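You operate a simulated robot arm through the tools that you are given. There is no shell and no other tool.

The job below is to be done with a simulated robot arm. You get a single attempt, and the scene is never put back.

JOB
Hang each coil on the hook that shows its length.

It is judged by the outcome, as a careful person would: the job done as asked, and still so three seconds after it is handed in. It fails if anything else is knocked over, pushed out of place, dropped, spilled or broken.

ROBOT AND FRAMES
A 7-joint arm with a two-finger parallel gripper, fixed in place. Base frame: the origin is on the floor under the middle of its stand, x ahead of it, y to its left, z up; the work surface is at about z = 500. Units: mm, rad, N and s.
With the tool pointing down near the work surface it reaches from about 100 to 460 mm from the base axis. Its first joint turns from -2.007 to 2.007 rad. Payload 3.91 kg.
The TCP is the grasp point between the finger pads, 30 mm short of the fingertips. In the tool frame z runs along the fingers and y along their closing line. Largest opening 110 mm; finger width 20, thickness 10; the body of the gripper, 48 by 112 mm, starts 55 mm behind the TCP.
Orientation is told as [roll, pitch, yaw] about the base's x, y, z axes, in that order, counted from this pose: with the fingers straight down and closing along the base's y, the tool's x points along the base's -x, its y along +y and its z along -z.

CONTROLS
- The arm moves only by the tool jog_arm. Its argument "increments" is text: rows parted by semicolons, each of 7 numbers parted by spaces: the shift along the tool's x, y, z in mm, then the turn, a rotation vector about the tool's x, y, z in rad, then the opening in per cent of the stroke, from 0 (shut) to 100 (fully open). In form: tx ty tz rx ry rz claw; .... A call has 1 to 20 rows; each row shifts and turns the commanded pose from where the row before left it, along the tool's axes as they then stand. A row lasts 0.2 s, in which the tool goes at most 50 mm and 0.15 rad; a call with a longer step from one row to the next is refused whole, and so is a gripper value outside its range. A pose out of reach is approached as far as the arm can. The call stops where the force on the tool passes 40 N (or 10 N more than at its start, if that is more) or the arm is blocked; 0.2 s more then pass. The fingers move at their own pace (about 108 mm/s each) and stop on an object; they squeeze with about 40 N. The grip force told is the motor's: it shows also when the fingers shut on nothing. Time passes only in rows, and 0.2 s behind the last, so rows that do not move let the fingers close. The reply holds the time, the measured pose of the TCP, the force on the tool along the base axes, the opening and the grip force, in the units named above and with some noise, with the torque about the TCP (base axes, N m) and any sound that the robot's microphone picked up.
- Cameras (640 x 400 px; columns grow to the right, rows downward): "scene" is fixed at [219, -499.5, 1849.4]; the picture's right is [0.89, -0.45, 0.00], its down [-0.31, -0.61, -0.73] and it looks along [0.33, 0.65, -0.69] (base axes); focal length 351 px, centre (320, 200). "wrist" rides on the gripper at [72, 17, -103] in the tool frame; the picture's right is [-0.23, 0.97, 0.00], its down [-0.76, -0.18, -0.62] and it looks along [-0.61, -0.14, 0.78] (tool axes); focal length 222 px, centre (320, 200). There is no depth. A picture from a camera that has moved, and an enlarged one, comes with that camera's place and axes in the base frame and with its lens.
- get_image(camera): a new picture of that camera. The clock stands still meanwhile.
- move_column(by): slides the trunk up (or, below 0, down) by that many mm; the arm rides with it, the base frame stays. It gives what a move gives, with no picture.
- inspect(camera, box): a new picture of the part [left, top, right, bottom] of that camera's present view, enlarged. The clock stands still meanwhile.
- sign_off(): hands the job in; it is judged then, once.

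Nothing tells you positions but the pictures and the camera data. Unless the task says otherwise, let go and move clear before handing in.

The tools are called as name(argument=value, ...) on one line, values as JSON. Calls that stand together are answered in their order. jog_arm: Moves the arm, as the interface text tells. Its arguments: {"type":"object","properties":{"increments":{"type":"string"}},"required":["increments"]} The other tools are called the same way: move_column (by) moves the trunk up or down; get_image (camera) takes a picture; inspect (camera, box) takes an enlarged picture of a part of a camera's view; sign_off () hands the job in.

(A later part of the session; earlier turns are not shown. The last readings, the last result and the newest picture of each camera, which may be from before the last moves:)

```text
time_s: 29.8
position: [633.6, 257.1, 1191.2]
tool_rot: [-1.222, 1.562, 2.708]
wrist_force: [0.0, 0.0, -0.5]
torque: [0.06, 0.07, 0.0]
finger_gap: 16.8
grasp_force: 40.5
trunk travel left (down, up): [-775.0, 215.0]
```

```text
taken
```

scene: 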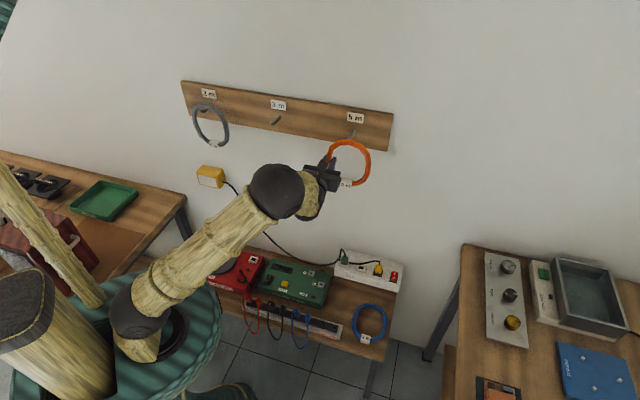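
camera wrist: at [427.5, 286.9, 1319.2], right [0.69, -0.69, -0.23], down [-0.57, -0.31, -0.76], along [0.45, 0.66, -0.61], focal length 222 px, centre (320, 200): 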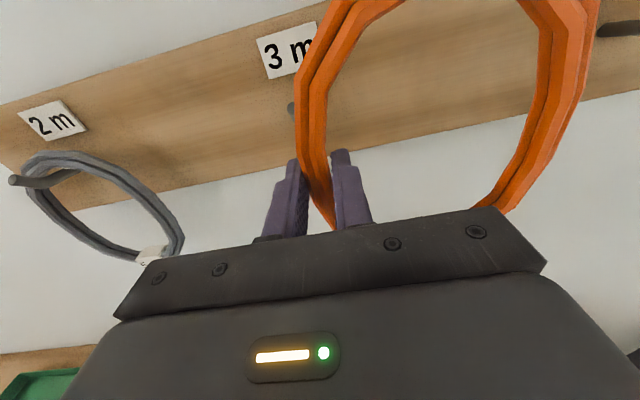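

The elbow is now up. I'll raise further and back off slightly, then lower the trunk in compensation.

jog_arm(increments="30 0 -5 0 0 0 0; 30 0 -5 0 0 0 0; 30 0 -5 0 0 0 0; 30 0 -5 0 0 0 0; 30 0 0 0 0 0 0; 0 0 0 0 0 0 0")

move_column(by=-120)

get_image(camera="scene")

```text
time_s: 31.1
position: [619.5, 239.7, 1342.3]
tool_rot: [-1.221, 1.562, 2.704]
wrist_force: [0.0, 0.2, -1.2]
torque: [0.04, 0.03, 0.03]
finger_gap: 16.7
grasp_force: 40.6
trunk travel left (down, up): [-775.0, 215.0]
```

```text
time_s: 32.6
position: [618.6, 240.1, 1223.3]
tool_rot: [-1.29, 1.563, 2.639]
wrist_force: [0.4, -1.0, -1.3]
torque: [0.05, 0.06, 0.01]
finger_gap: 16.9
grasp_force: 39.3
trunk travel left (down, up): [-655.0, 335.0]
```

```text
taken
```

scene: 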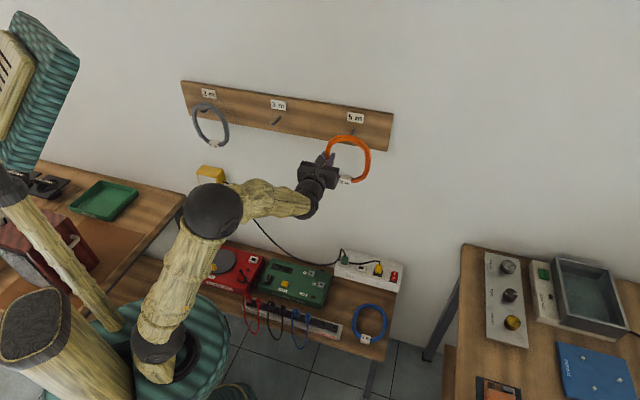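

That's a much better posture: elbow up and forearm pointing at the wall. Now I'll raise a bit and slide left to the 3 m hook.

jog_arm(increments="22 0 0 0 0 0 0; 0 -37 0 0 0 0 0; 0 -37 0 0 0 0 0; 0 -37 0 0 0 0 0; 0 -37 0 0 0 0 0; 0 -37 0 0 0 0 0; 0 -37 0 0 0 0 0; 0 -37 0 0 0 0 0; 0 0 0 0 0 0 0")

get_image(camera="scene")

get_image(camera="wrist")

```text
time_s: 34.9
position: [517.4, 334.7, 1240.0]
tool_rot: [-0.842, 1.55, 2.874]
wrist_force: [1.2, 0.6, -2.4]
torque: [0.06, 0.02, -0.02]
finger_gap: 16.9
grasp_force: 39.7
trunk travel left (down, up): [-655.0, 335.0]
stopped in row 9: the arm was blocked; the commanded pose is now the measured one
```

```text
taken
```

scene: 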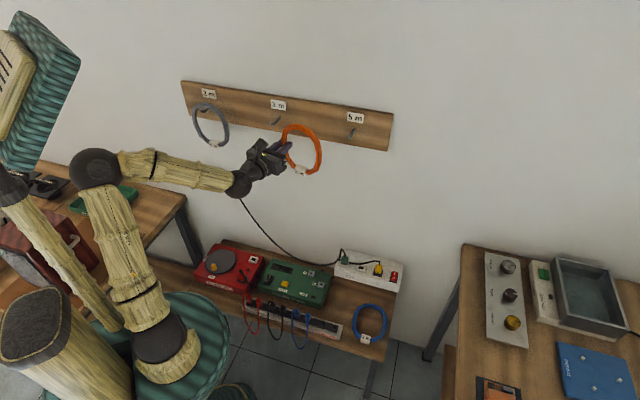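

```text
taken
camera wrist: at [442.1, 265.0, 1315.0], right [0.52, -0.82, -0.24], down [-0.63, -0.18, -0.75], along [0.57, 0.55, -0.62], focal length 222 px, centre (320, 200)
```

wrist: 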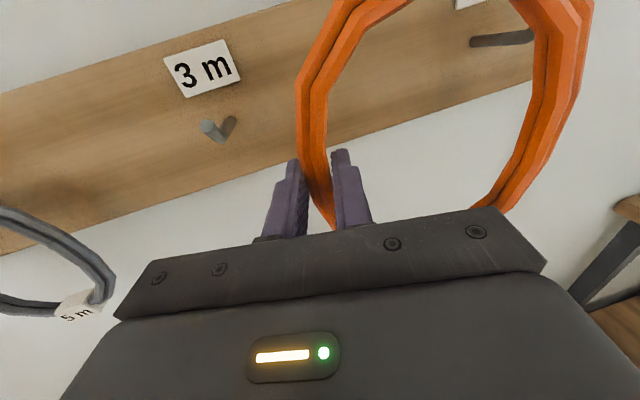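

The elbow swung to the left and the arm reports it's blocked, possibly against the robot's own frame. I'll look closely.

inspect(camera="scene", box=[0, 0, 320, 400])

inspect(camera="scene", box=[220, 90, 380, 200])

```text
1.00 times, centred on (160, 200) of scene (not enlarged: the box is as wide or as high as the picture)
camera zoom: at [219.0, -499.5, 1849.4], right [0.89, -0.45, 0.0], down [-0.31, -0.61, -0.73], along [0.33, 0.65, -0.69], focal length 351 px, centre (480, 200)
```

zoom: 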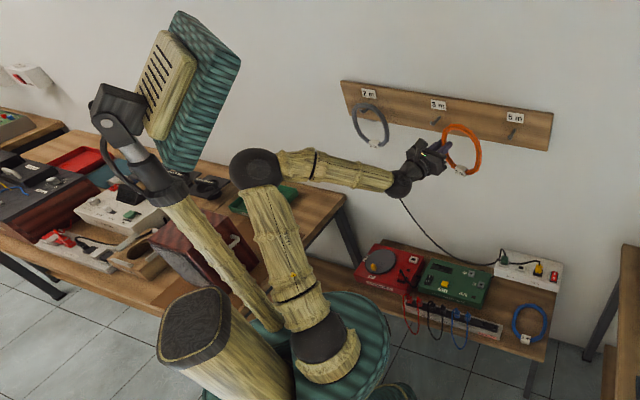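

```text
3.64 times, centred on (300, 145) of scene
camera zoom: at [219.0, -499.5, 1849.4], right [0.89, -0.45, 0.0], down [-0.31, -0.61, -0.73], along [0.33, 0.65, -0.69], focal length 1277 px, centre (393, 400)
```

zoom: 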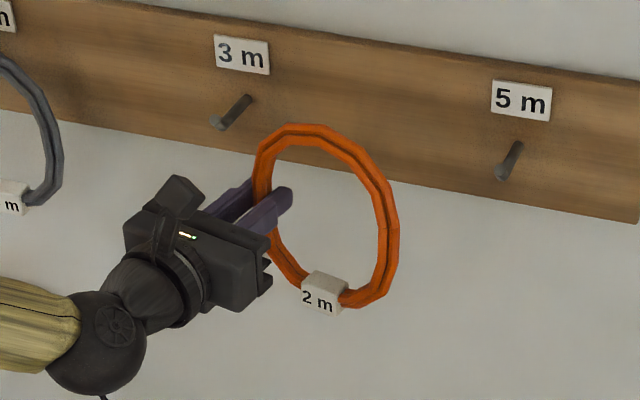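

The elbow came up against the robot's own head panel. I'll back off to the right, straighten the heading, and lower the trunk further so the arm works more stretched out.

jog_arm(increments="0 30 0 0 0 0 0; 0 35 0 0.05 0 0 0; 0 35 0 0.05 0 0 0; 0 35 0 0.05 0 0 0; 0 0 0 0.05 0 0 0; 0 0 0 0 0 0 0")

get_image(camera="scene")

```text
time_s: 36.2
position: [595.3, 226.6, 1239.5]
tool_rot: [-1.107, 1.551, 2.809]
wrist_force: [-0.2, -0.5, -1.0]
torque: [0.04, 0.02, 0.01]
finger_gap: 16.8
grasp_force: 39.7
trunk travel left (down, up): [-655.0, 335.0]
```

```text
taken
```

scene: 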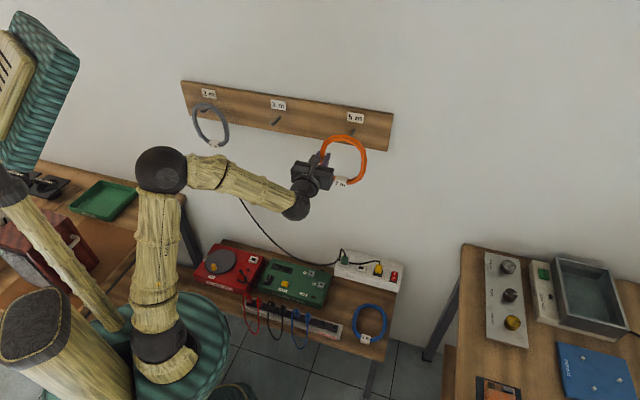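

Unblocked. I'll lower the trunk another 200 mm, then raise the hand back up by the same amount.

move_column(by=-200)

jog_arm(increments="34 0 0 0 0 0 0; 34 0 0 0 0 0 0; 34 0 0 0 0 0 0; 34 0 0 0 0 0 0; 34 0 0 0 0 0 0; 34 0 0 0 0 0 0; 0 0 0 0 0 0 0")

get_image(camera="scene")

```text
time_s: 38.4
position: [594.2, 227.2, 1039.9]
tool_rot: [-1.101, 1.552, 2.814]
wrist_force: [0.1, 0.0, -1.5]
torque: [0.03, 0.09, 0.01]
finger_gap: 17.0
grasp_force: 40.0
trunk travel left (down, up): [-455.0, 535.0]
```

```text
time_s: 40.0
position: [598.7, 226.5, 1244.5]
tool_rot: [-1.106, 1.552, 2.81]
wrist_force: [1.0, 0.4, -2.1]
torque: [0.03, 0.05, 0.02]
finger_gap: 17.1
grasp_force: 39.4
trunk travel left (down, up): [-455.0, 535.0]
```

```text
taken
```

scene: 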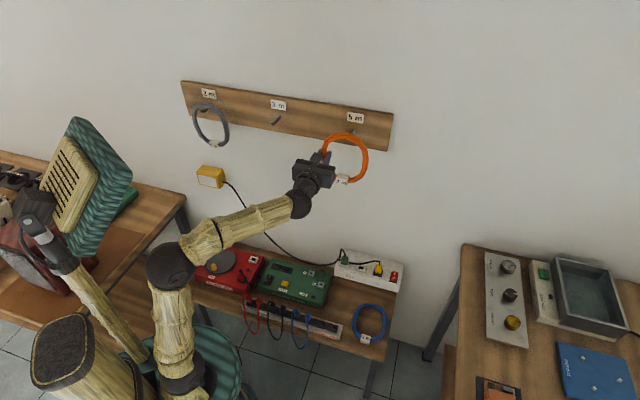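

That's a good stretched posture. Now I'll slide left toward the 3 m hook in stages and check the elbow.

jog_arm(increments="0 -30 0 0.0055 0 0 0; 0 -30 0 0.0055 0 0 0; 0 -30 0 0 0 0 0; 0 -30 0 0 0 0 0; 0 0 0 0 0 0 0")

get_image(camera="scene")

```text
time_s: 41.2
position: [513.4, 309.0, 1246.5]
tool_rot: [-1.102, 1.552, 2.829]
wrist_force: [0.2, 0.3, -1.0]
torque: [0.07, 0.02, -0.04]
finger_gap: 16.7
grasp_force: 40.0
trunk travel left (down, up): [-455.0, 535.0]
```

```text
taken
```

scene: 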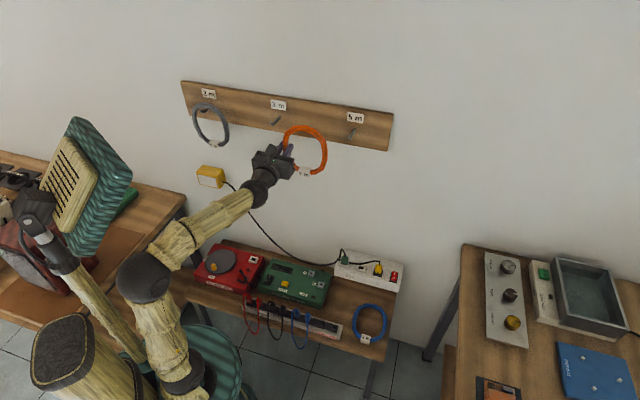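

The elbow is drifting toward the head pole. I'll lower the trunk another 100 mm, with the hand up by the same amount, to straighten the arm more before continuing.

move_column(by=-100)

jog_arm(increments="25 0 0 0 0 0 0; 25 0 0 0 0 0 0; 25 0 0 0 0 0 0; 25 0 0 0 0 0 0; 0 0 0 0 0 0 0; 0 0 0 0 0 0 0")

get_image(camera="scene")

```text
time_s: 42.5
position: [513.1, 310.0, 1144.8]
tool_rot: [-1.115, 1.553, 2.813]
wrist_force: [0.0, 0.4, -1.2]
torque: [0.04, 0.04, 0.04]
finger_gap: 17.2
grasp_force: 40.0
trunk travel left (down, up): [-355.0, 635.0]
```

```text
time_s: 44.0
position: [516.7, 309.3, 1246.3]
tool_rot: [-1.11, 1.553, 2.818]
wrist_force: [0.1, 0.3, -1.4]
torque: [0.08, 0.03, -0.02]
finger_gap: 16.8
grasp_force: 39.8
trunk travel left (down, up): [-355.0, 635.0]
```

```text
taken
```

scene: 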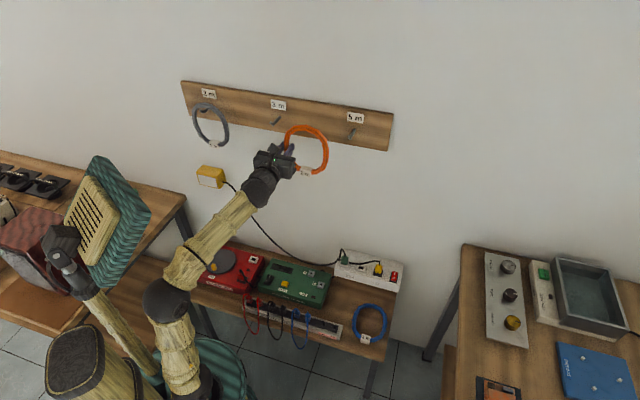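

jog_arm(increments="0 -35 0 0 0 0 0; 0 -35 0 0 0 0 0; 0 0 0 0 0 0 0")

get_image(camera="scene")

```text
time_s: 44.8
position: [467.8, 359.3, 1247.0]
tool_rot: [-1.112, 1.553, 2.816]
wrist_force: [-0.7, -0.1, -1.2]
torque: [0.02, 0.09, -0.03]
finger_gap: 17.1
grasp_force: 39.9
trunk travel left (down, up): [-355.0, 635.0]
```

```text
taken
```

scene: 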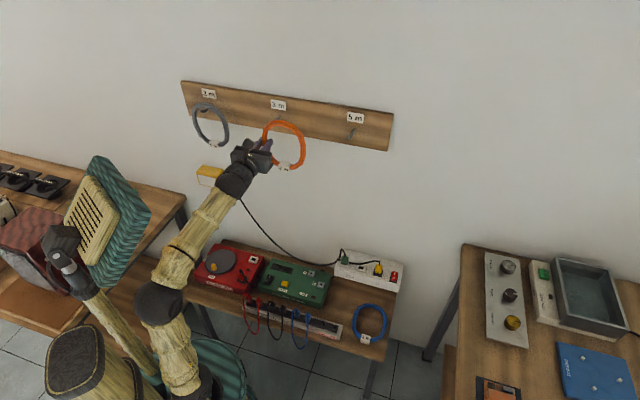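

jog_arm(increments="0 -36 0 0 0 0 0; 0 -36 0 0 0 0 0; 0 0 0 0 0 0 0; 0 0 0 0 0 0 0")

get_image(camera="scene")

get_image(camera="wrist")

```text
time_s: 45.8
position: [448.6, 374.9, 1250.3]
tool_rot: [-1.366, 1.551, 2.562]
wrist_force: [0.9, -0.4, -1.5]
torque: [0.06, 0.05, -0.03]
finger_gap: 17.0
grasp_force: 39.6
out of reach, approached as far as the arm can: row 1, 2
trunk travel left (down, up): [-355.0, 635.0]
```

```text
taken
```

scene: 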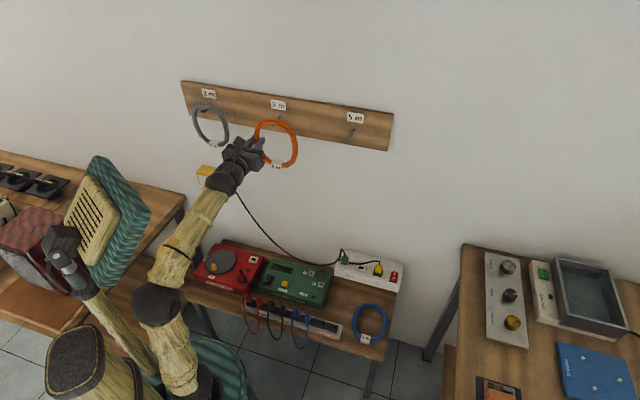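

```text
taken
camera wrist: at [390.2, 289.8, 1323.4], right [0.69, -0.69, -0.25], down [-0.58, -0.31, -0.76], along [0.44, 0.66, -0.61], focal length 222 px, centre (320, 200)
```

wrist: 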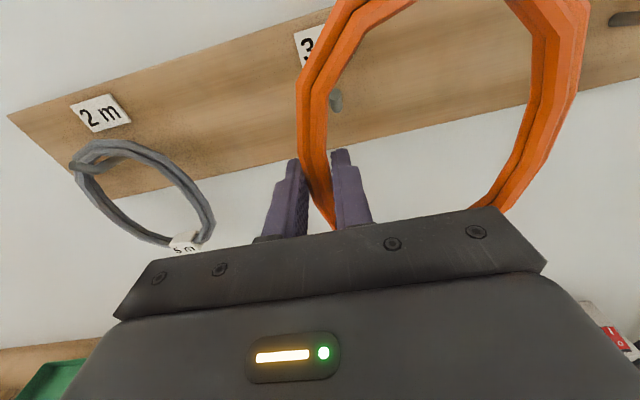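

It's stopped again about 48 mm short. I'll move a bit closer to the wall, still in front of the hook tips, and try left again.

jog_arm(increments="0 0 20 0 0 0 0; 0 0 20 0 0 0 0; 0 -24 0 0 0 0 0; 0 -24 0 0 0 0 0; 0 0 0 0 0 0 0")

get_image(camera="scene")

```text
time_s: 47.0
position: [444.2, 438.0, 1249.7]
tool_rot: [-1.17, 1.551, 2.757]
wrist_force: [1.4, -0.9, -1.0]
torque: [0.04, 0.07, 0.08]
finger_gap: 16.9
grasp_force: 40.2
trunk travel left (down, up): [-355.0, 635.0]
```

```text
taken
```

scene: 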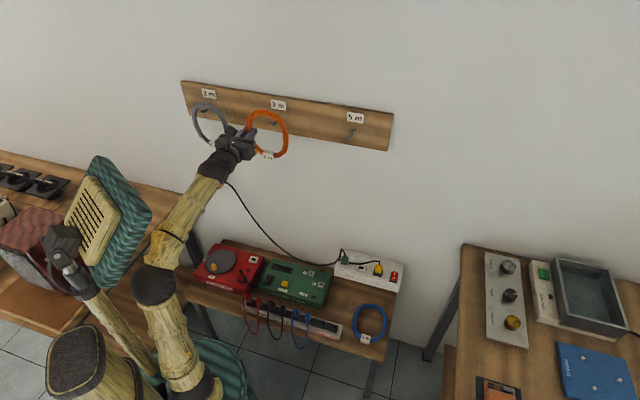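

I'm now in front of the 3 m hook at E≈4, N≈624, z≈1250. I'll check alignment of the coil with the hook.

get_image(camera="wrist")

inspect(camera="scene", box=[180, 70, 340, 180])

inspect(camera="wrist", box=[280, 0, 600, 220])

```text
taken
camera wrist: at [386.1, 350.7, 1323.2], right [0.68, -0.69, -0.25], down [-0.58, -0.31, -0.75], along [0.44, 0.66, -0.61], focal length 222 px, centre (320, 200)
```

wrist: 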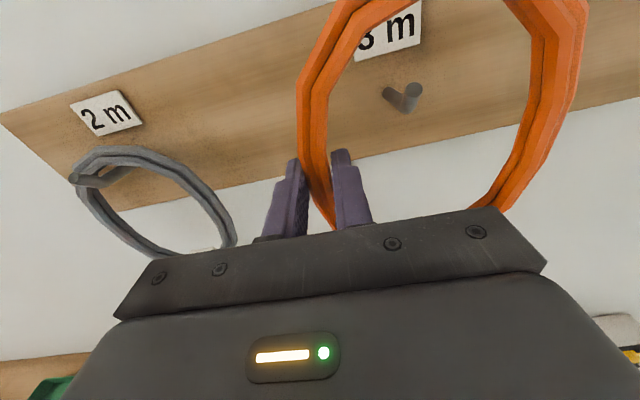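

```text
3.64 times, centred on (260, 125) of scene
camera zoom: at [219.0, -499.5, 1849.4], right [0.89, -0.45, 0.0], down [-0.31, -0.61, -0.73], along [0.33, 0.65, -0.69], focal length 1277 px, centre (538, 473)
```

zoom: 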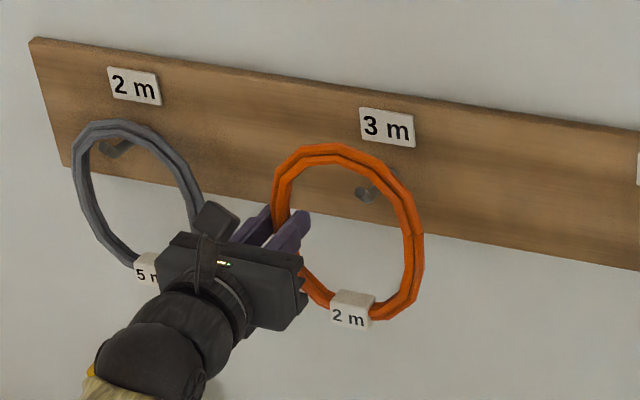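

```text
1.82 times, centred on (440, 110) of wrist
camera zoom: at [386.1, 350.7, 1323.2], right [0.68, -0.69, -0.25], down [-0.58, -0.31, -0.75], along [0.44, 0.66, -0.61], focal length 404 px, centre (102, 364)
```

zoom: 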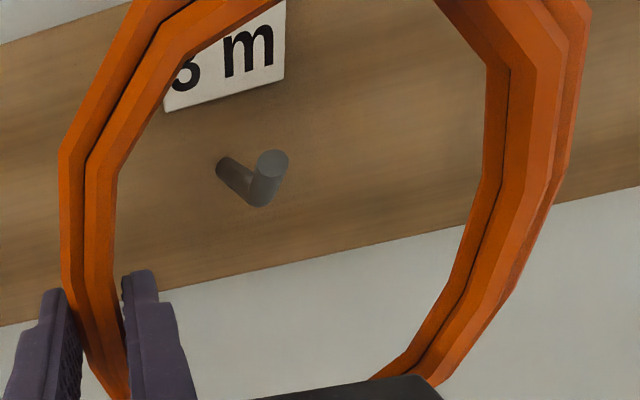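

Alignment looks good: the hook is inside the coil and the lateral offset is within 2 mm. I'll move forward so the coil surrounds the peg, staying well above it.

jog_arm(increments="0 2 16 0 0 0 0; 0 0 16 0 0 0 0; 0 0 15 0 0 0 0; 0 0 15 0 0 0 0; 0 0 0 0 0 0 0")

get_image(camera="wrist")

inspect(camera="scene", box=[180, 70, 340, 180])

```text
time_s: 48.1
position: [488.5, 481.3, 1249.2]
tool_rot: [-1.094, 1.552, 2.835]
wrist_force: [-0.2, 0.2, -1.2]
torque: [0.04, 0.07, 0.02]
finger_gap: 17.0
grasp_force: 39.7
trunk travel left (down, up): [-355.0, 635.0]
```

```text
taken
camera wrist: at [430.4, 396.1, 1322.9], right [0.68, -0.69, -0.24], down [-0.58, -0.31, -0.75], along [0.44, 0.66, -0.61], focal length 222 px, centre (320, 200)
```

wrist: 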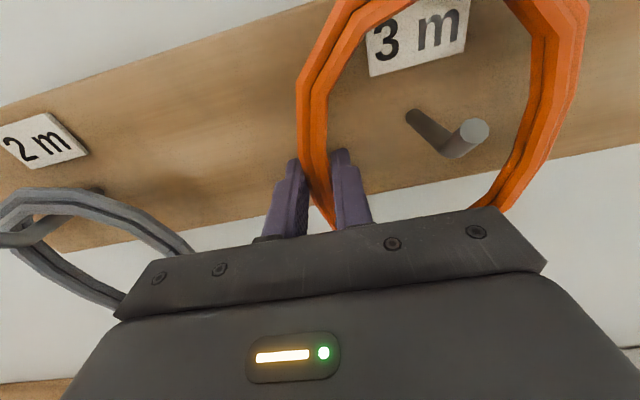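

```text
3.64 times, centred on (260, 125) of scene
camera zoom: at [219.0, -499.5, 1849.4], right [0.89, -0.45, 0.0], down [-0.31, -0.61, -0.73], along [0.33, 0.65, -0.69], focal length 1277 px, centre (538, 473)
```

zoom: 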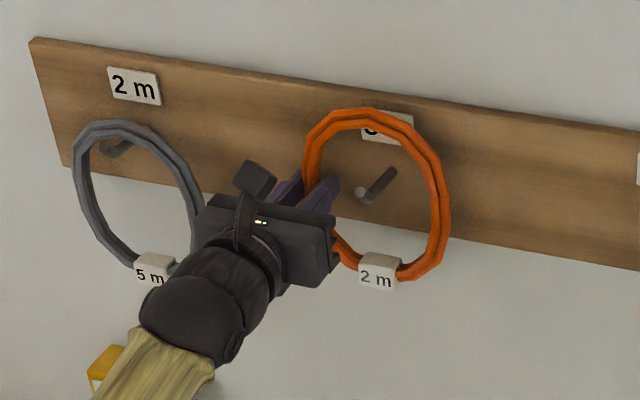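

This matches the view I had at the 5 m hook after lifting. Next I'll lower the coil onto the peg in steps, watching the force.

jog_arm(increments="-10 0 0 0 0 0 0; -10 0 0 0 0 0 0; -10 0 0 0 0 0 0; -8 0 0 0 0 0 0; -6 0 0 0 0 0 0; -4 0 0 0 0 0 0; 0 0 0 0 0 0 0")

get_image(camera="wrist")

inspect(camera="scene", box=[180, 70, 340, 180])

```text
time_s: 49.8
position: [486.4, 478.4, 1201.1]
tool_rot: [-1.292, 1.551, 2.635]
wrist_force: [2.6, -1.3, 6.8]
torque: [-0.24, -0.17, 0.03]
finger_gap: 17.0
grasp_force: 39.9
trunk travel left (down, up): [-355.0, 635.0]
```

```text
taken
camera wrist: at [427.8, 393.7, 1275.9], right [0.68, -0.69, -0.24], down [-0.58, -0.31, -0.76], along [0.44, 0.66, -0.61], focal length 222 px, centre (320, 200)
```

wrist: 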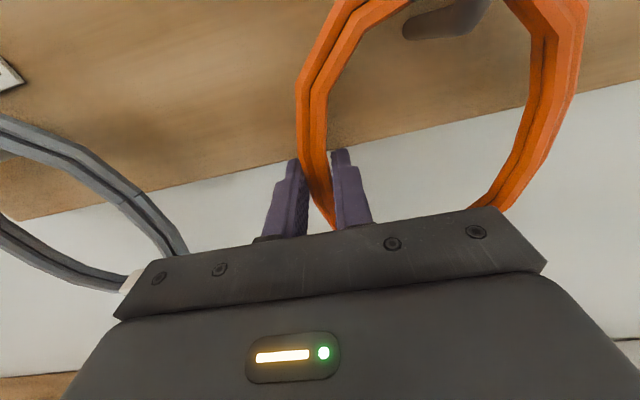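

```text
3.64 times, centred on (260, 125) of scene
camera zoom: at [219.0, -499.5, 1849.4], right [0.89, -0.45, 0.0], down [-0.31, -0.61, -0.73], along [0.33, 0.65, -0.69], focal length 1277 px, centre (538, 473)
```

zoom: 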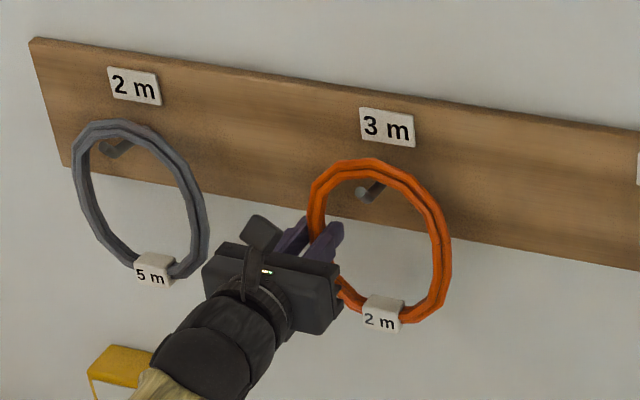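

The force rose to 7 N, so the coil is resting on the peg. I'll ease off slightly and release.

jog_arm(increments="1.5 0 0 0 0 0 0; 0 0 0 0 0 0 0; 0 0 0 0 0 0 25; 0 0 0 0 0 0 55; 0 0 0 0 0 0 55; 0 0 0 0 0 0 55; 0 0 0 0 0 0 55")

get_image(camera="wrist")

inspect(camera="scene", box=[180, 70, 340, 180])

```text
time_s: 51.4
position: [485.8, 481.7, 1201.7]
tool_rot: [-1.12, 1.552, 2.809]
wrist_force: [-0.8, 0.0, -0.3]
torque: [0.0, 0.01, -0.02]
finger_gap: 60.6
grasp_force: 0.1
trunk travel left (down, up): [-355.0, 635.0]
```

```text
taken
camera wrist: at [427.8, 395.1, 1276.3], right [0.68, -0.69, -0.24], down [-0.58, -0.31, -0.75], along [0.44, 0.66, -0.61], focal length 222 px, centre (320, 200)
```

wrist: 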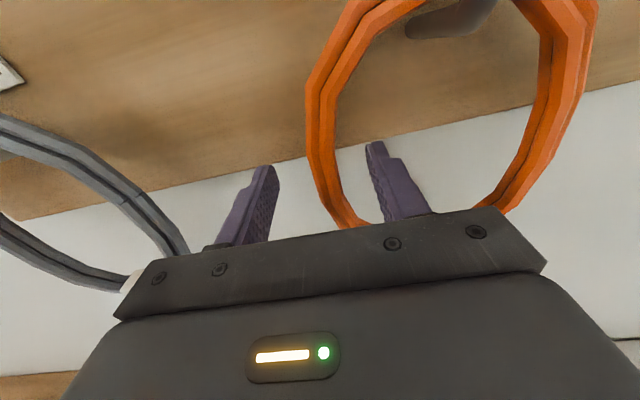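

```text
3.64 times, centred on (260, 125) of scene
camera zoom: at [219.0, -499.5, 1849.4], right [0.89, -0.45, 0.0], down [-0.31, -0.61, -0.73], along [0.33, 0.65, -0.69], focal length 1277 px, centre (538, 473)
```

zoom: 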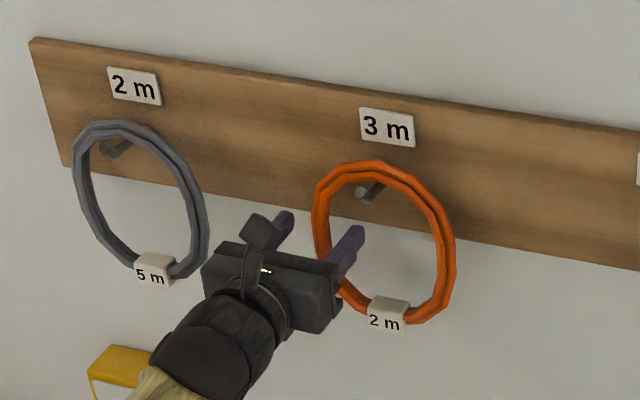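

The orange coil hangs freely on the 3 m hook. I'll retreat straight back and shift left toward the gray coil.

jog_arm(increments="0 0 -23 0 0 0 55; 0 0 -23 0 0 0 55; 0 0 -22 0 0 0 55; 0 0 0 0 0 0 55")

get_image(camera="wrist")

get_image(camera="scene")

```text
time_s: 52.4
position: [438.6, 433.4, 1202.5]
tool_rot: [-1.137, 1.552, 2.79]
wrist_force: [-0.1, -0.2, 0.2]
torque: [-0.04, -0.02, 0.03]
finger_gap: 60.3
grasp_force: 0.0
trunk travel left (down, up): [-355.0, 635.0]
```

```text
taken
camera wrist: at [380.1, 347.9, 1275.6], right [0.68, -0.69, -0.24], down [-0.58, -0.31, -0.75], along [0.44, 0.66, -0.61], focal length 222 px, centre (320, 200)
```

wrist: 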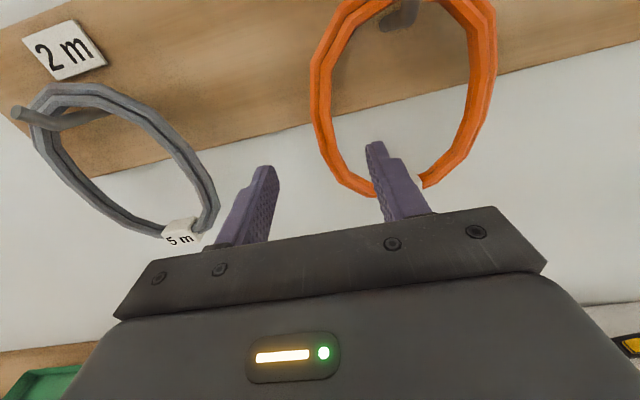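

```text
taken
```

scene: 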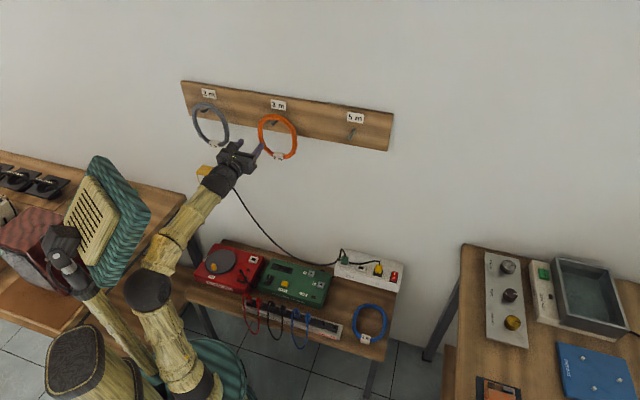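

jog_arm(increments="0 -30 0 0 0 0 55; 0 -30 0 0 0 0 55; 0 -30 0 0 0 0 55; 0 -28 0 0 0 0 55; 0 0 0 0 0 0 55")

get_image(camera="wrist")

get_image(camera="scene")

```text
time_s: 53.5
position: [381.5, 529.7, 1209.5]
tool_rot: [-1.072, 1.551, 2.86]
wrist_force: [-0.1, 0.5, 0.0]
torque: [0.0, 0.0, 0.0]
finger_gap: 60.7
grasp_force: 0.0
out of reach, approached as far as the arm can: row 1, 2, 3, 4
trunk travel left (down, up): [-355.0, 635.0]
```

```text
taken
camera wrist: at [323.9, 445.3, 1283.5], right [0.69, -0.69, -0.24], down [-0.58, -0.31, -0.75], along [0.44, 0.66, -0.61], focal length 222 px, centre (320, 200)
```

wrist: 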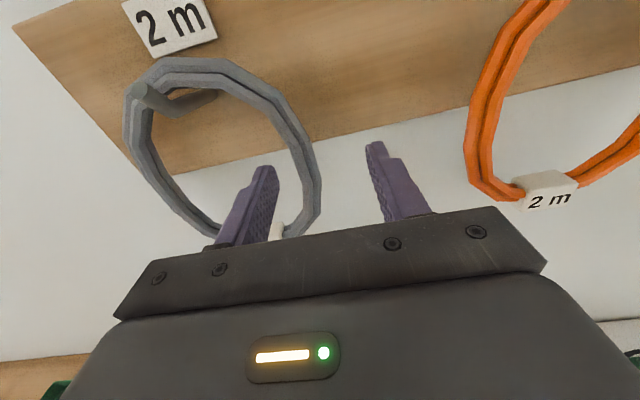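

```text
taken
```

scene: 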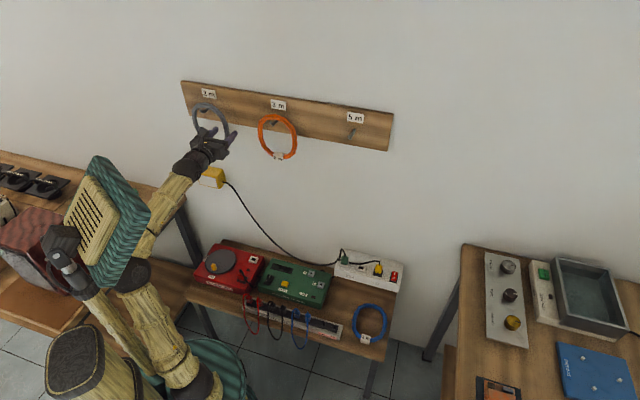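

The arm was pushed forward a bit by its inner limit, but nothing was touched. The gray coil's right strand is nearly between the fingers already. I'll zoom in.

inspect(camera="wrist", box=[100, 40, 420, 240])

inspect(camera="scene", box=[150, 70, 310, 180])

inspect(camera="scene", box=[40, 130, 240, 310])

```text
2.00 times, centred on (260, 140) of wrist
camera zoom: at [323.9, 445.3, 1283.5], right [0.69, -0.69, -0.24], down [-0.58, -0.31, -0.75], along [0.44, 0.66, -0.61], focal length 444 px, centre (440, 320)
```

zoom: 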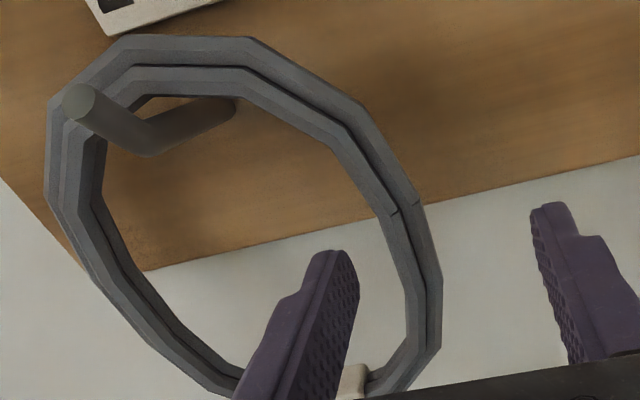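

```text
3.64 times, centred on (230, 125) of scene
camera zoom: at [219.0, -499.5, 1849.4], right [0.89, -0.45, 0.0], down [-0.31, -0.61, -0.73], along [0.33, 0.65, -0.69], focal length 1277 px, centre (647, 473)
```

zoom: 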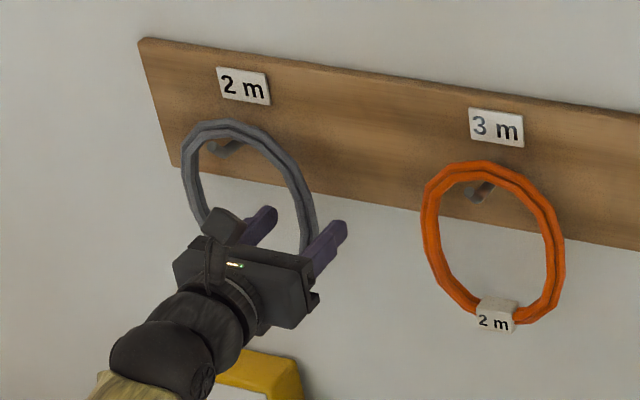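

```text
2.22 times, centred on (140, 220) of scene
camera zoom: at [219.0, -499.5, 1849.4], right [0.89, -0.45, 0.0], down [-0.31, -0.61, -0.73], along [0.33, 0.65, -0.69], focal length 780 px, centre (720, 156)
```

zoom: 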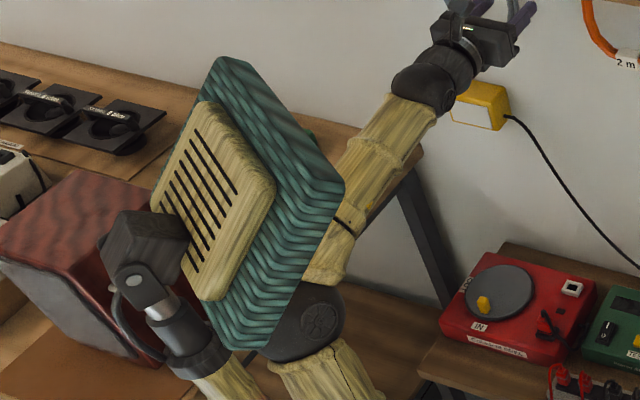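

The gray strand to grip is near E≈−119, N≈705. I'll shift there gradually and check.

jog_arm(increments="-6 -8 5 0 0 0 55; -6 -7 5 0 0 0 55; 0 0 0 0 0 0 55")

get_image(camera="wrist")

```text
time_s: 54.4
position: [378.2, 548.9, 1198.9]
tool_rot: [-1.126, 1.552, 2.802]
wrist_force: [0.8, -1.1, -0.4]
torque: [0.03, 0.02, 0.0]
finger_gap: 60.4
grasp_force: 0.0
trunk travel left (down, up): [-355.0, 635.0]
```

```text
taken
camera wrist: at [320.2, 463.1, 1272.2], right [0.68, -0.69, -0.24], down [-0.58, -0.31, -0.75], along [0.44, 0.66, -0.61], focal length 222 px, centre (320, 200)
```

wrist: 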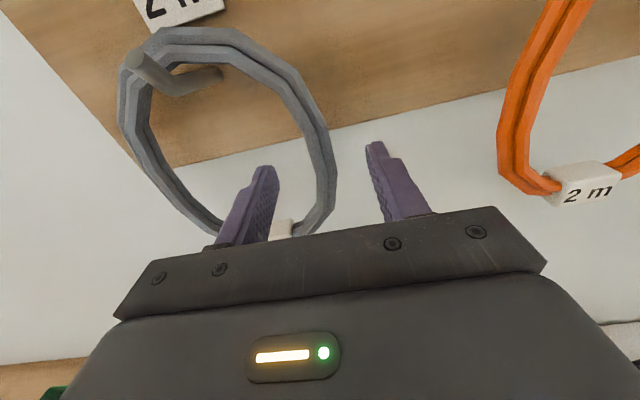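

jog_arm(increments="0 0 12 0 0 0 55; 0 0 12 0 0 0 55; 0 0 10 0 0 0 55; 0 0 0 0 0 0 55")

inspect(camera="wrist", box=[200, 60, 440, 230])

inspect(camera="scene", box=[150, 70, 310, 180])

```text
time_s: 55.4
position: [402.8, 572.4, 1197.1]
tool_rot: [-1.127, 1.551, 2.801]
wrist_force: [-0.1, 0.5, 0.7]
torque: [-0.02, -0.03, -0.03]
finger_gap: 60.6
grasp_force: 0.0
trunk travel left (down, up): [-355.0, 635.0]
```

```text
2.35 times, centred on (320, 145) of wrist
camera zoom: at [344.2, 487.2, 1271.1], right [0.69, -0.69, -0.24], down [-0.58, -0.31, -0.75], along [0.44, 0.66, -0.61], focal length 523 px, centre (320, 329)
```

zoom: 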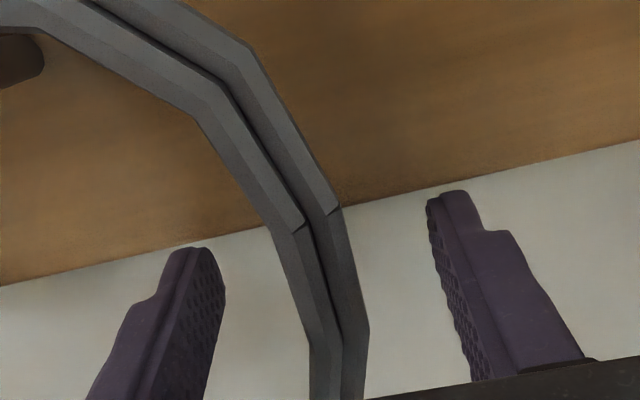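

```text
3.64 times, centred on (230, 125) of scene
camera zoom: at [219.0, -499.5, 1849.4], right [0.89, -0.45, 0.0], down [-0.31, -0.61, -0.73], along [0.33, 0.65, -0.69], focal length 1277 px, centre (647, 473)
```

zoom: 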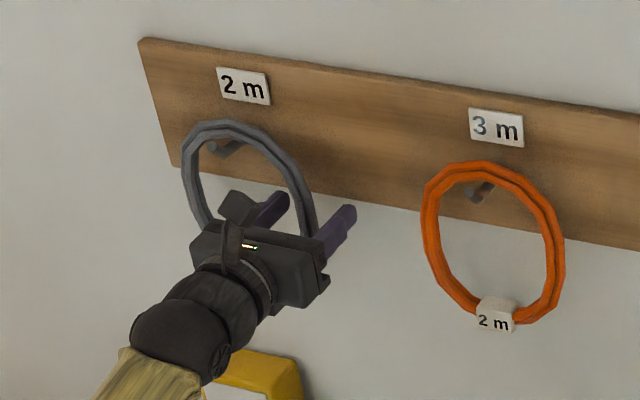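

The gray strand is centred between the pads, so I'll close.

jog_arm(increments="0 0 0 0 0 0 0; 0 0 0 0 0 0 0; 0 0 0 0 0 0 0; 0 0 0 0 0 0 0")

get_image(camera="wrist")

inspect(camera="scene", box=[150, 70, 310, 180])

```text
time_s: 56.4
position: [401.7, 572.8, 1196.3]
tool_rot: [-1.096, 1.551, 2.831]
wrist_force: [-0.2, -0.3, -0.6]
torque: [-0.08, -0.07, 0.0]
finger_gap: 17.1
grasp_force: 39.3
trunk travel left (down, up): [-355.0, 635.0]
```

```text
taken
camera wrist: at [344.2, 487.3, 1270.9], right [0.68, -0.69, -0.24], down [-0.58, -0.31, -0.75], along [0.44, 0.66, -0.61], focal length 222 px, centre (320, 200)
```

wrist: 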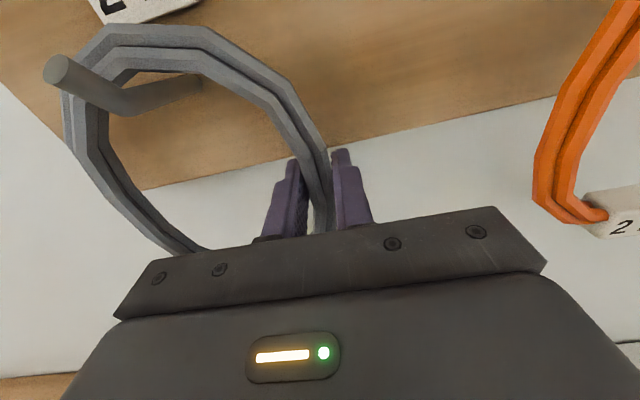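

```text
3.64 times, centred on (230, 125) of scene
camera zoom: at [219.0, -499.5, 1849.4], right [0.89, -0.45, 0.0], down [-0.31, -0.61, -0.73], along [0.33, 0.65, -0.69], focal length 1277 px, centre (647, 473)
```

zoom: 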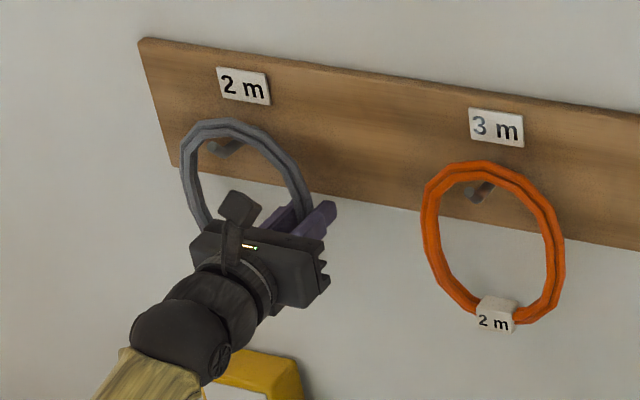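

Gripped (17 mm). I'll lift it off the hook.

jog_arm(increments="10 0 0 0 0 0 0; 10 0 0 0 0 0 0; 10 0 0 0 0 0 0; 10 0 0 0 0 0 0; 8 0 0 0 0 0 0; 0 0 0 0 0 0 0")

get_image(camera="wrist")

get_image(camera="scene")

```text
time_s: 57.8
position: [404.3, 573.4, 1245.9]
tool_rot: [-1.082, 1.55, 2.844]
wrist_force: [0.9, 0.4, -2.1]
torque: [-0.05, -0.06, 0.03]
finger_gap: 17.4
grasp_force: 40.3
trunk travel left (down, up): [-355.0, 635.0]
```

```text
taken
camera wrist: at [345.7, 486.7, 1319.6], right [0.68, -0.69, -0.24], down [-0.58, -0.31, -0.75], along [0.44, 0.66, -0.61], focal length 222 px, centre (320, 200)
```

wrist: 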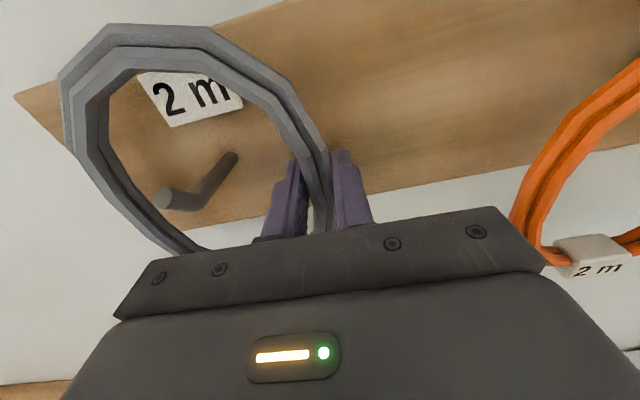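

```text
taken
```

scene: 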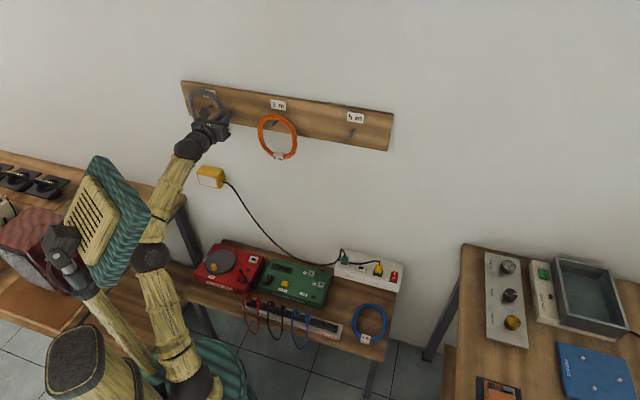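

The gray coil is clear of the lip. Before pulling back I need more room for the elbow, so I'll lower the trunk in small steps and raise the hand equally, keeping the coil centred around the peg.

move_column(by=-25)

jog_arm(increments="12 0 0 0 0 0 0; 13 0 0 0 0 0 0; 0 0 0 0 0 0 0")

move_column(by=-25)

jog_arm(increments="12 0 0 0 0 0 0; 13 0 0 0 0 0 0; 0 0 0 0 0 0 0")

get_image(camera="scene")

get_image(camera="wrist")

```text
time_s: 58.5
position: [405.0, 573.0, 1220.6]
tool_rot: [-1.103, 1.551, 2.822]
wrist_force: [0.1, -1.2, -1.3]
torque: [-0.07, -0.06, 0.01]
finger_gap: 17.3
grasp_force: 40.6
trunk travel left (down, up): [-330.0, 660.0]
```

```text
time_s: 59.3
position: [404.0, 572.1, 1244.9]
tool_rot: [-1.03, 1.553, 2.898]
wrist_force: [0.4, 0.3, -1.4]
torque: [-0.05, -0.06, 0.04]
finger_gap: 17.2
grasp_force: 39.6
trunk travel left (down, up): [-330.0, 660.0]
```

```text
time_s: 60.0
position: [404.1, 572.3, 1221.2]
tool_rot: [-1.11, 1.552, 2.817]
wrist_force: [0.6, -0.8, -1.4]
torque: [-0.06, -0.04, 0.02]
finger_gap: 17.0
grasp_force: 39.8
trunk travel left (down, up): [-305.0, 685.0]
```

```text
time_s: 60.8
position: [404.2, 572.1, 1220.4]
tool_rot: [-1.105, 1.554, 2.823]
wrist_force: [1.2, -0.1, -1.7]
torque: [-0.09, -0.04, 0.03]
finger_gap: 17.3
grasp_force: 40.4
out of reach, approached as far as the arm can: row 1, 2
trunk travel left (down, up): [-305.0, 685.0]
```

```text
taken
```

scene: 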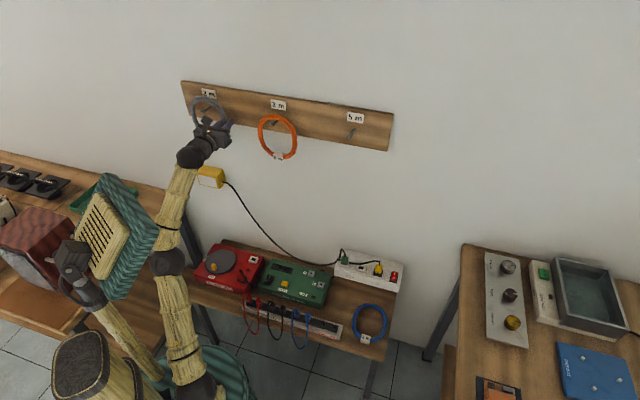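

```text
taken
camera wrist: at [345.7, 486.4, 1294.7], right [0.69, -0.69, -0.24], down [-0.58, -0.31, -0.75], along [0.44, 0.66, -0.61], focal length 222 px, centre (320, 200)
```

wrist: 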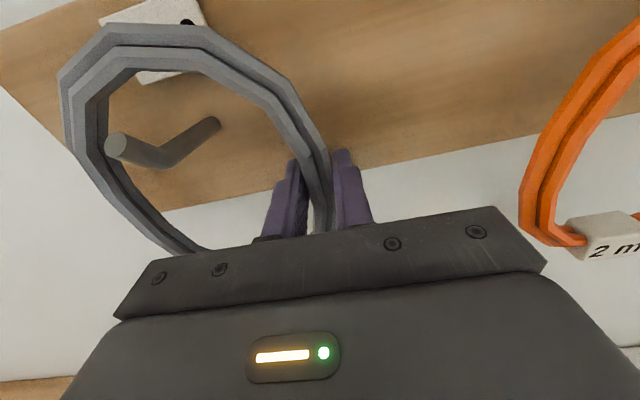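

The arm is now at full stretch, so I'll raise the trunk back 25 mm for lip clearance and then pull back in small steps.

move_column(by=25)

jog_arm(increments="0 0 -12 0 0 0 0; 0 0 -12 0 0 0 0; 0 0 0 0 0 0 0")

get_image(camera="wrist")

```text
time_s: 61.5
position: [404.3, 571.2, 1246.2]
tool_rot: [-1.098, 1.551, 2.831]
wrist_force: [-0.2, 0.1, -2.1]
torque: [-0.09, -0.03, 0.04]
finger_gap: 17.3
grasp_force: 39.8
trunk travel left (down, up): [-330.0, 660.0]
```

```text
time_s: 62.3
position: [387.1, 554.1, 1246.7]
tool_rot: [-1.121, 1.554, 2.811]
wrist_force: [0.2, 0.0, -1.7]
torque: [-0.08, -0.05, -0.02]
finger_gap: 17.2
grasp_force: 39.8
trunk travel left (down, up): [-330.0, 660.0]
```

```text
taken
camera wrist: at [328.0, 469.4, 1319.9], right [0.69, -0.69, -0.24], down [-0.58, -0.31, -0.75], along [0.44, 0.66, -0.61], focal length 222 px, centre (320, 200)
```

wrist: 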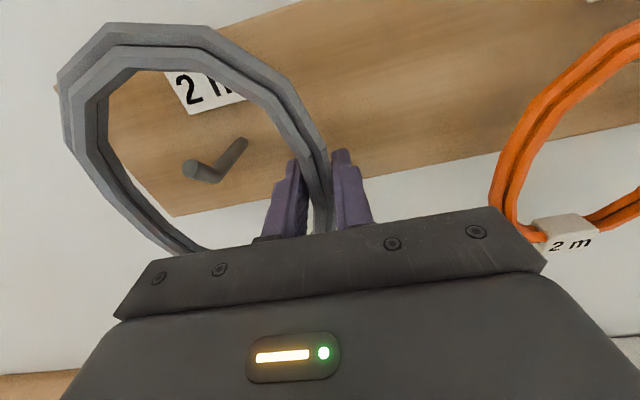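

Pulling back works well, so I'll continue.

jog_arm(increments="0 0 -12 0 0 0 0; 0 0 -12 0 0 0 0; 0 0 0 0 0 0 0")

get_image(camera="scene")

```text
time_s: 63.1
position: [370.9, 537.6, 1247.0]
tool_rot: [-1.122, 1.553, 2.806]
wrist_force: [0.2, -0.5, -1.0]
torque: [-0.09, -0.04, 0.02]
finger_gap: 17.2
grasp_force: 40.6
trunk travel left (down, up): [-330.0, 660.0]
```

```text
taken
```

scene: 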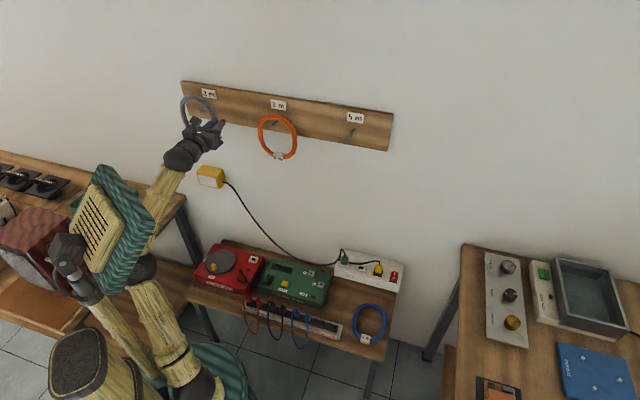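

jog_arm(increments="0 0 -12 0 0 0 0; 0 0 0 0 0 0 0")

jog_arm(increments="0 0 -12 0 0 0 0; 0 0 0 0 0 0 0")

get_image(camera="wrist")

inspect(camera="scene", box=[150, 70, 310, 180])

```text
time_s: 63.7
position: [362.2, 528.0, 1246.6]
tool_rot: [-1.126, 1.552, 2.799]
wrist_force: [-0.3, 0.1, -1.7]
torque: [-0.09, -0.09, 0.0]
finger_gap: 17.4
grasp_force: 40.3
trunk travel left (down, up): [-330.0, 660.0]
```

```text
time_s: 64.3
position: [354.9, 520.9, 1246.4]
tool_rot: [-1.123, 1.553, 2.805]
wrist_force: [-0.1, -1.1, -2.8]
torque: [-0.1, -0.07, -0.01]
finger_gap: 17.5
grasp_force: 40.4
trunk travel left (down, up): [-330.0, 660.0]
```

```text
taken
camera wrist: at [295.2, 435.4, 1320.5], right [0.69, -0.69, -0.24], down [-0.58, -0.31, -0.75], along [0.44, 0.66, -0.61], focal length 222 px, centre (320, 200)
```

wrist: 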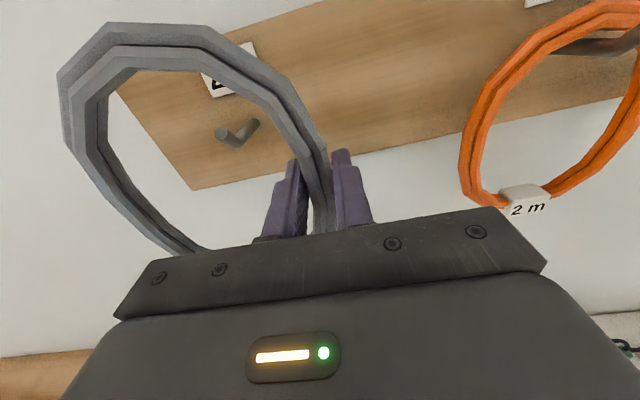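

```text
3.64 times, centred on (230, 125) of scene
camera zoom: at [219.0, -499.5, 1849.4], right [0.89, -0.45, 0.0], down [-0.31, -0.61, -0.73], along [0.33, 0.65, -0.69], focal length 1277 px, centre (647, 473)
```

zoom: 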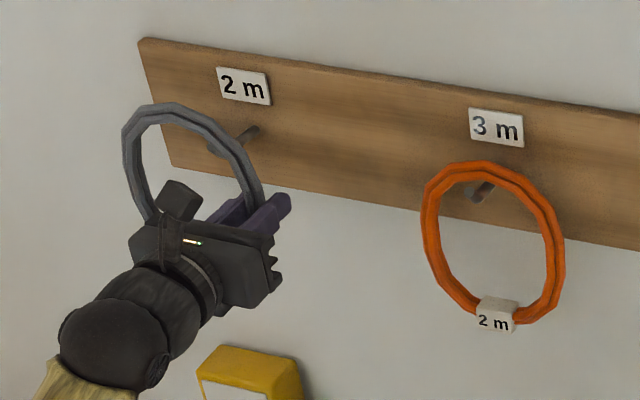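

The gray coil is free of the hook. I'll carry it to the right toward the 5 m hook, staying in front of the other coil and hook tips.

jog_arm(increments="0 30 0 0 0 0 0; 0 30 0 0 0 0 0; 0 30 0 0 0 0 0; 0 30 0 0 0 0 0; 0 0 0 0 0 0 0")

get_image(camera="scene")

```text
time_s: 65.5
position: [439.4, 436.7, 1245.7]
tool_rot: [-1.1, 1.553, 2.827]
wrist_force: [-0.2, 0.4, -1.3]
torque: [-0.08, -0.05, 0.02]
finger_gap: 17.4
grasp_force: 40.1
trunk travel left (down, up): [-330.0, 660.0]
```

```text
taken
```

scene: 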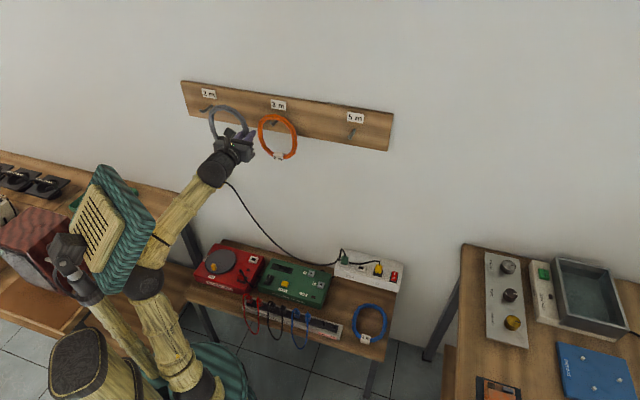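

jog_arm(increments="0 15 -12 0 0 0 0; 0 36 0 0 0 0 0; 0 36 0 0 0 0 0; 0 36 0 0 0 0 0; 0 36 0 0 0 0 0; 0 0 0 0 0 0 0")

get_image(camera="scene")

```text
time_s: 66.9
position: [543.5, 315.9, 1241.2]
tool_rot: [-1.123, 1.553, 2.806]
wrist_force: [0.7, -0.4, -2.5]
torque: [-0.07, -0.05, 0.0]
finger_gap: 17.2
grasp_force: 39.7
trunk travel left (down, up): [-330.0, 660.0]
```

```text
taken
```

scene: 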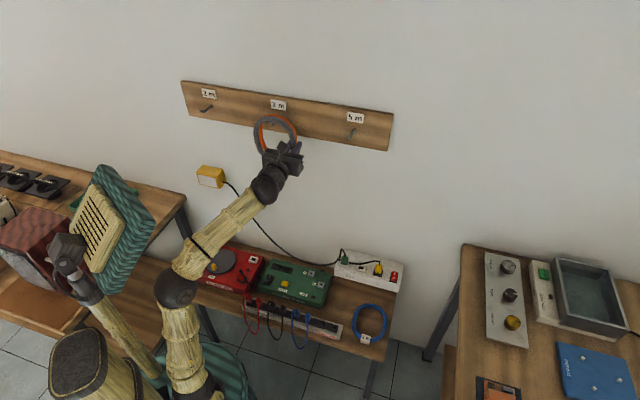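

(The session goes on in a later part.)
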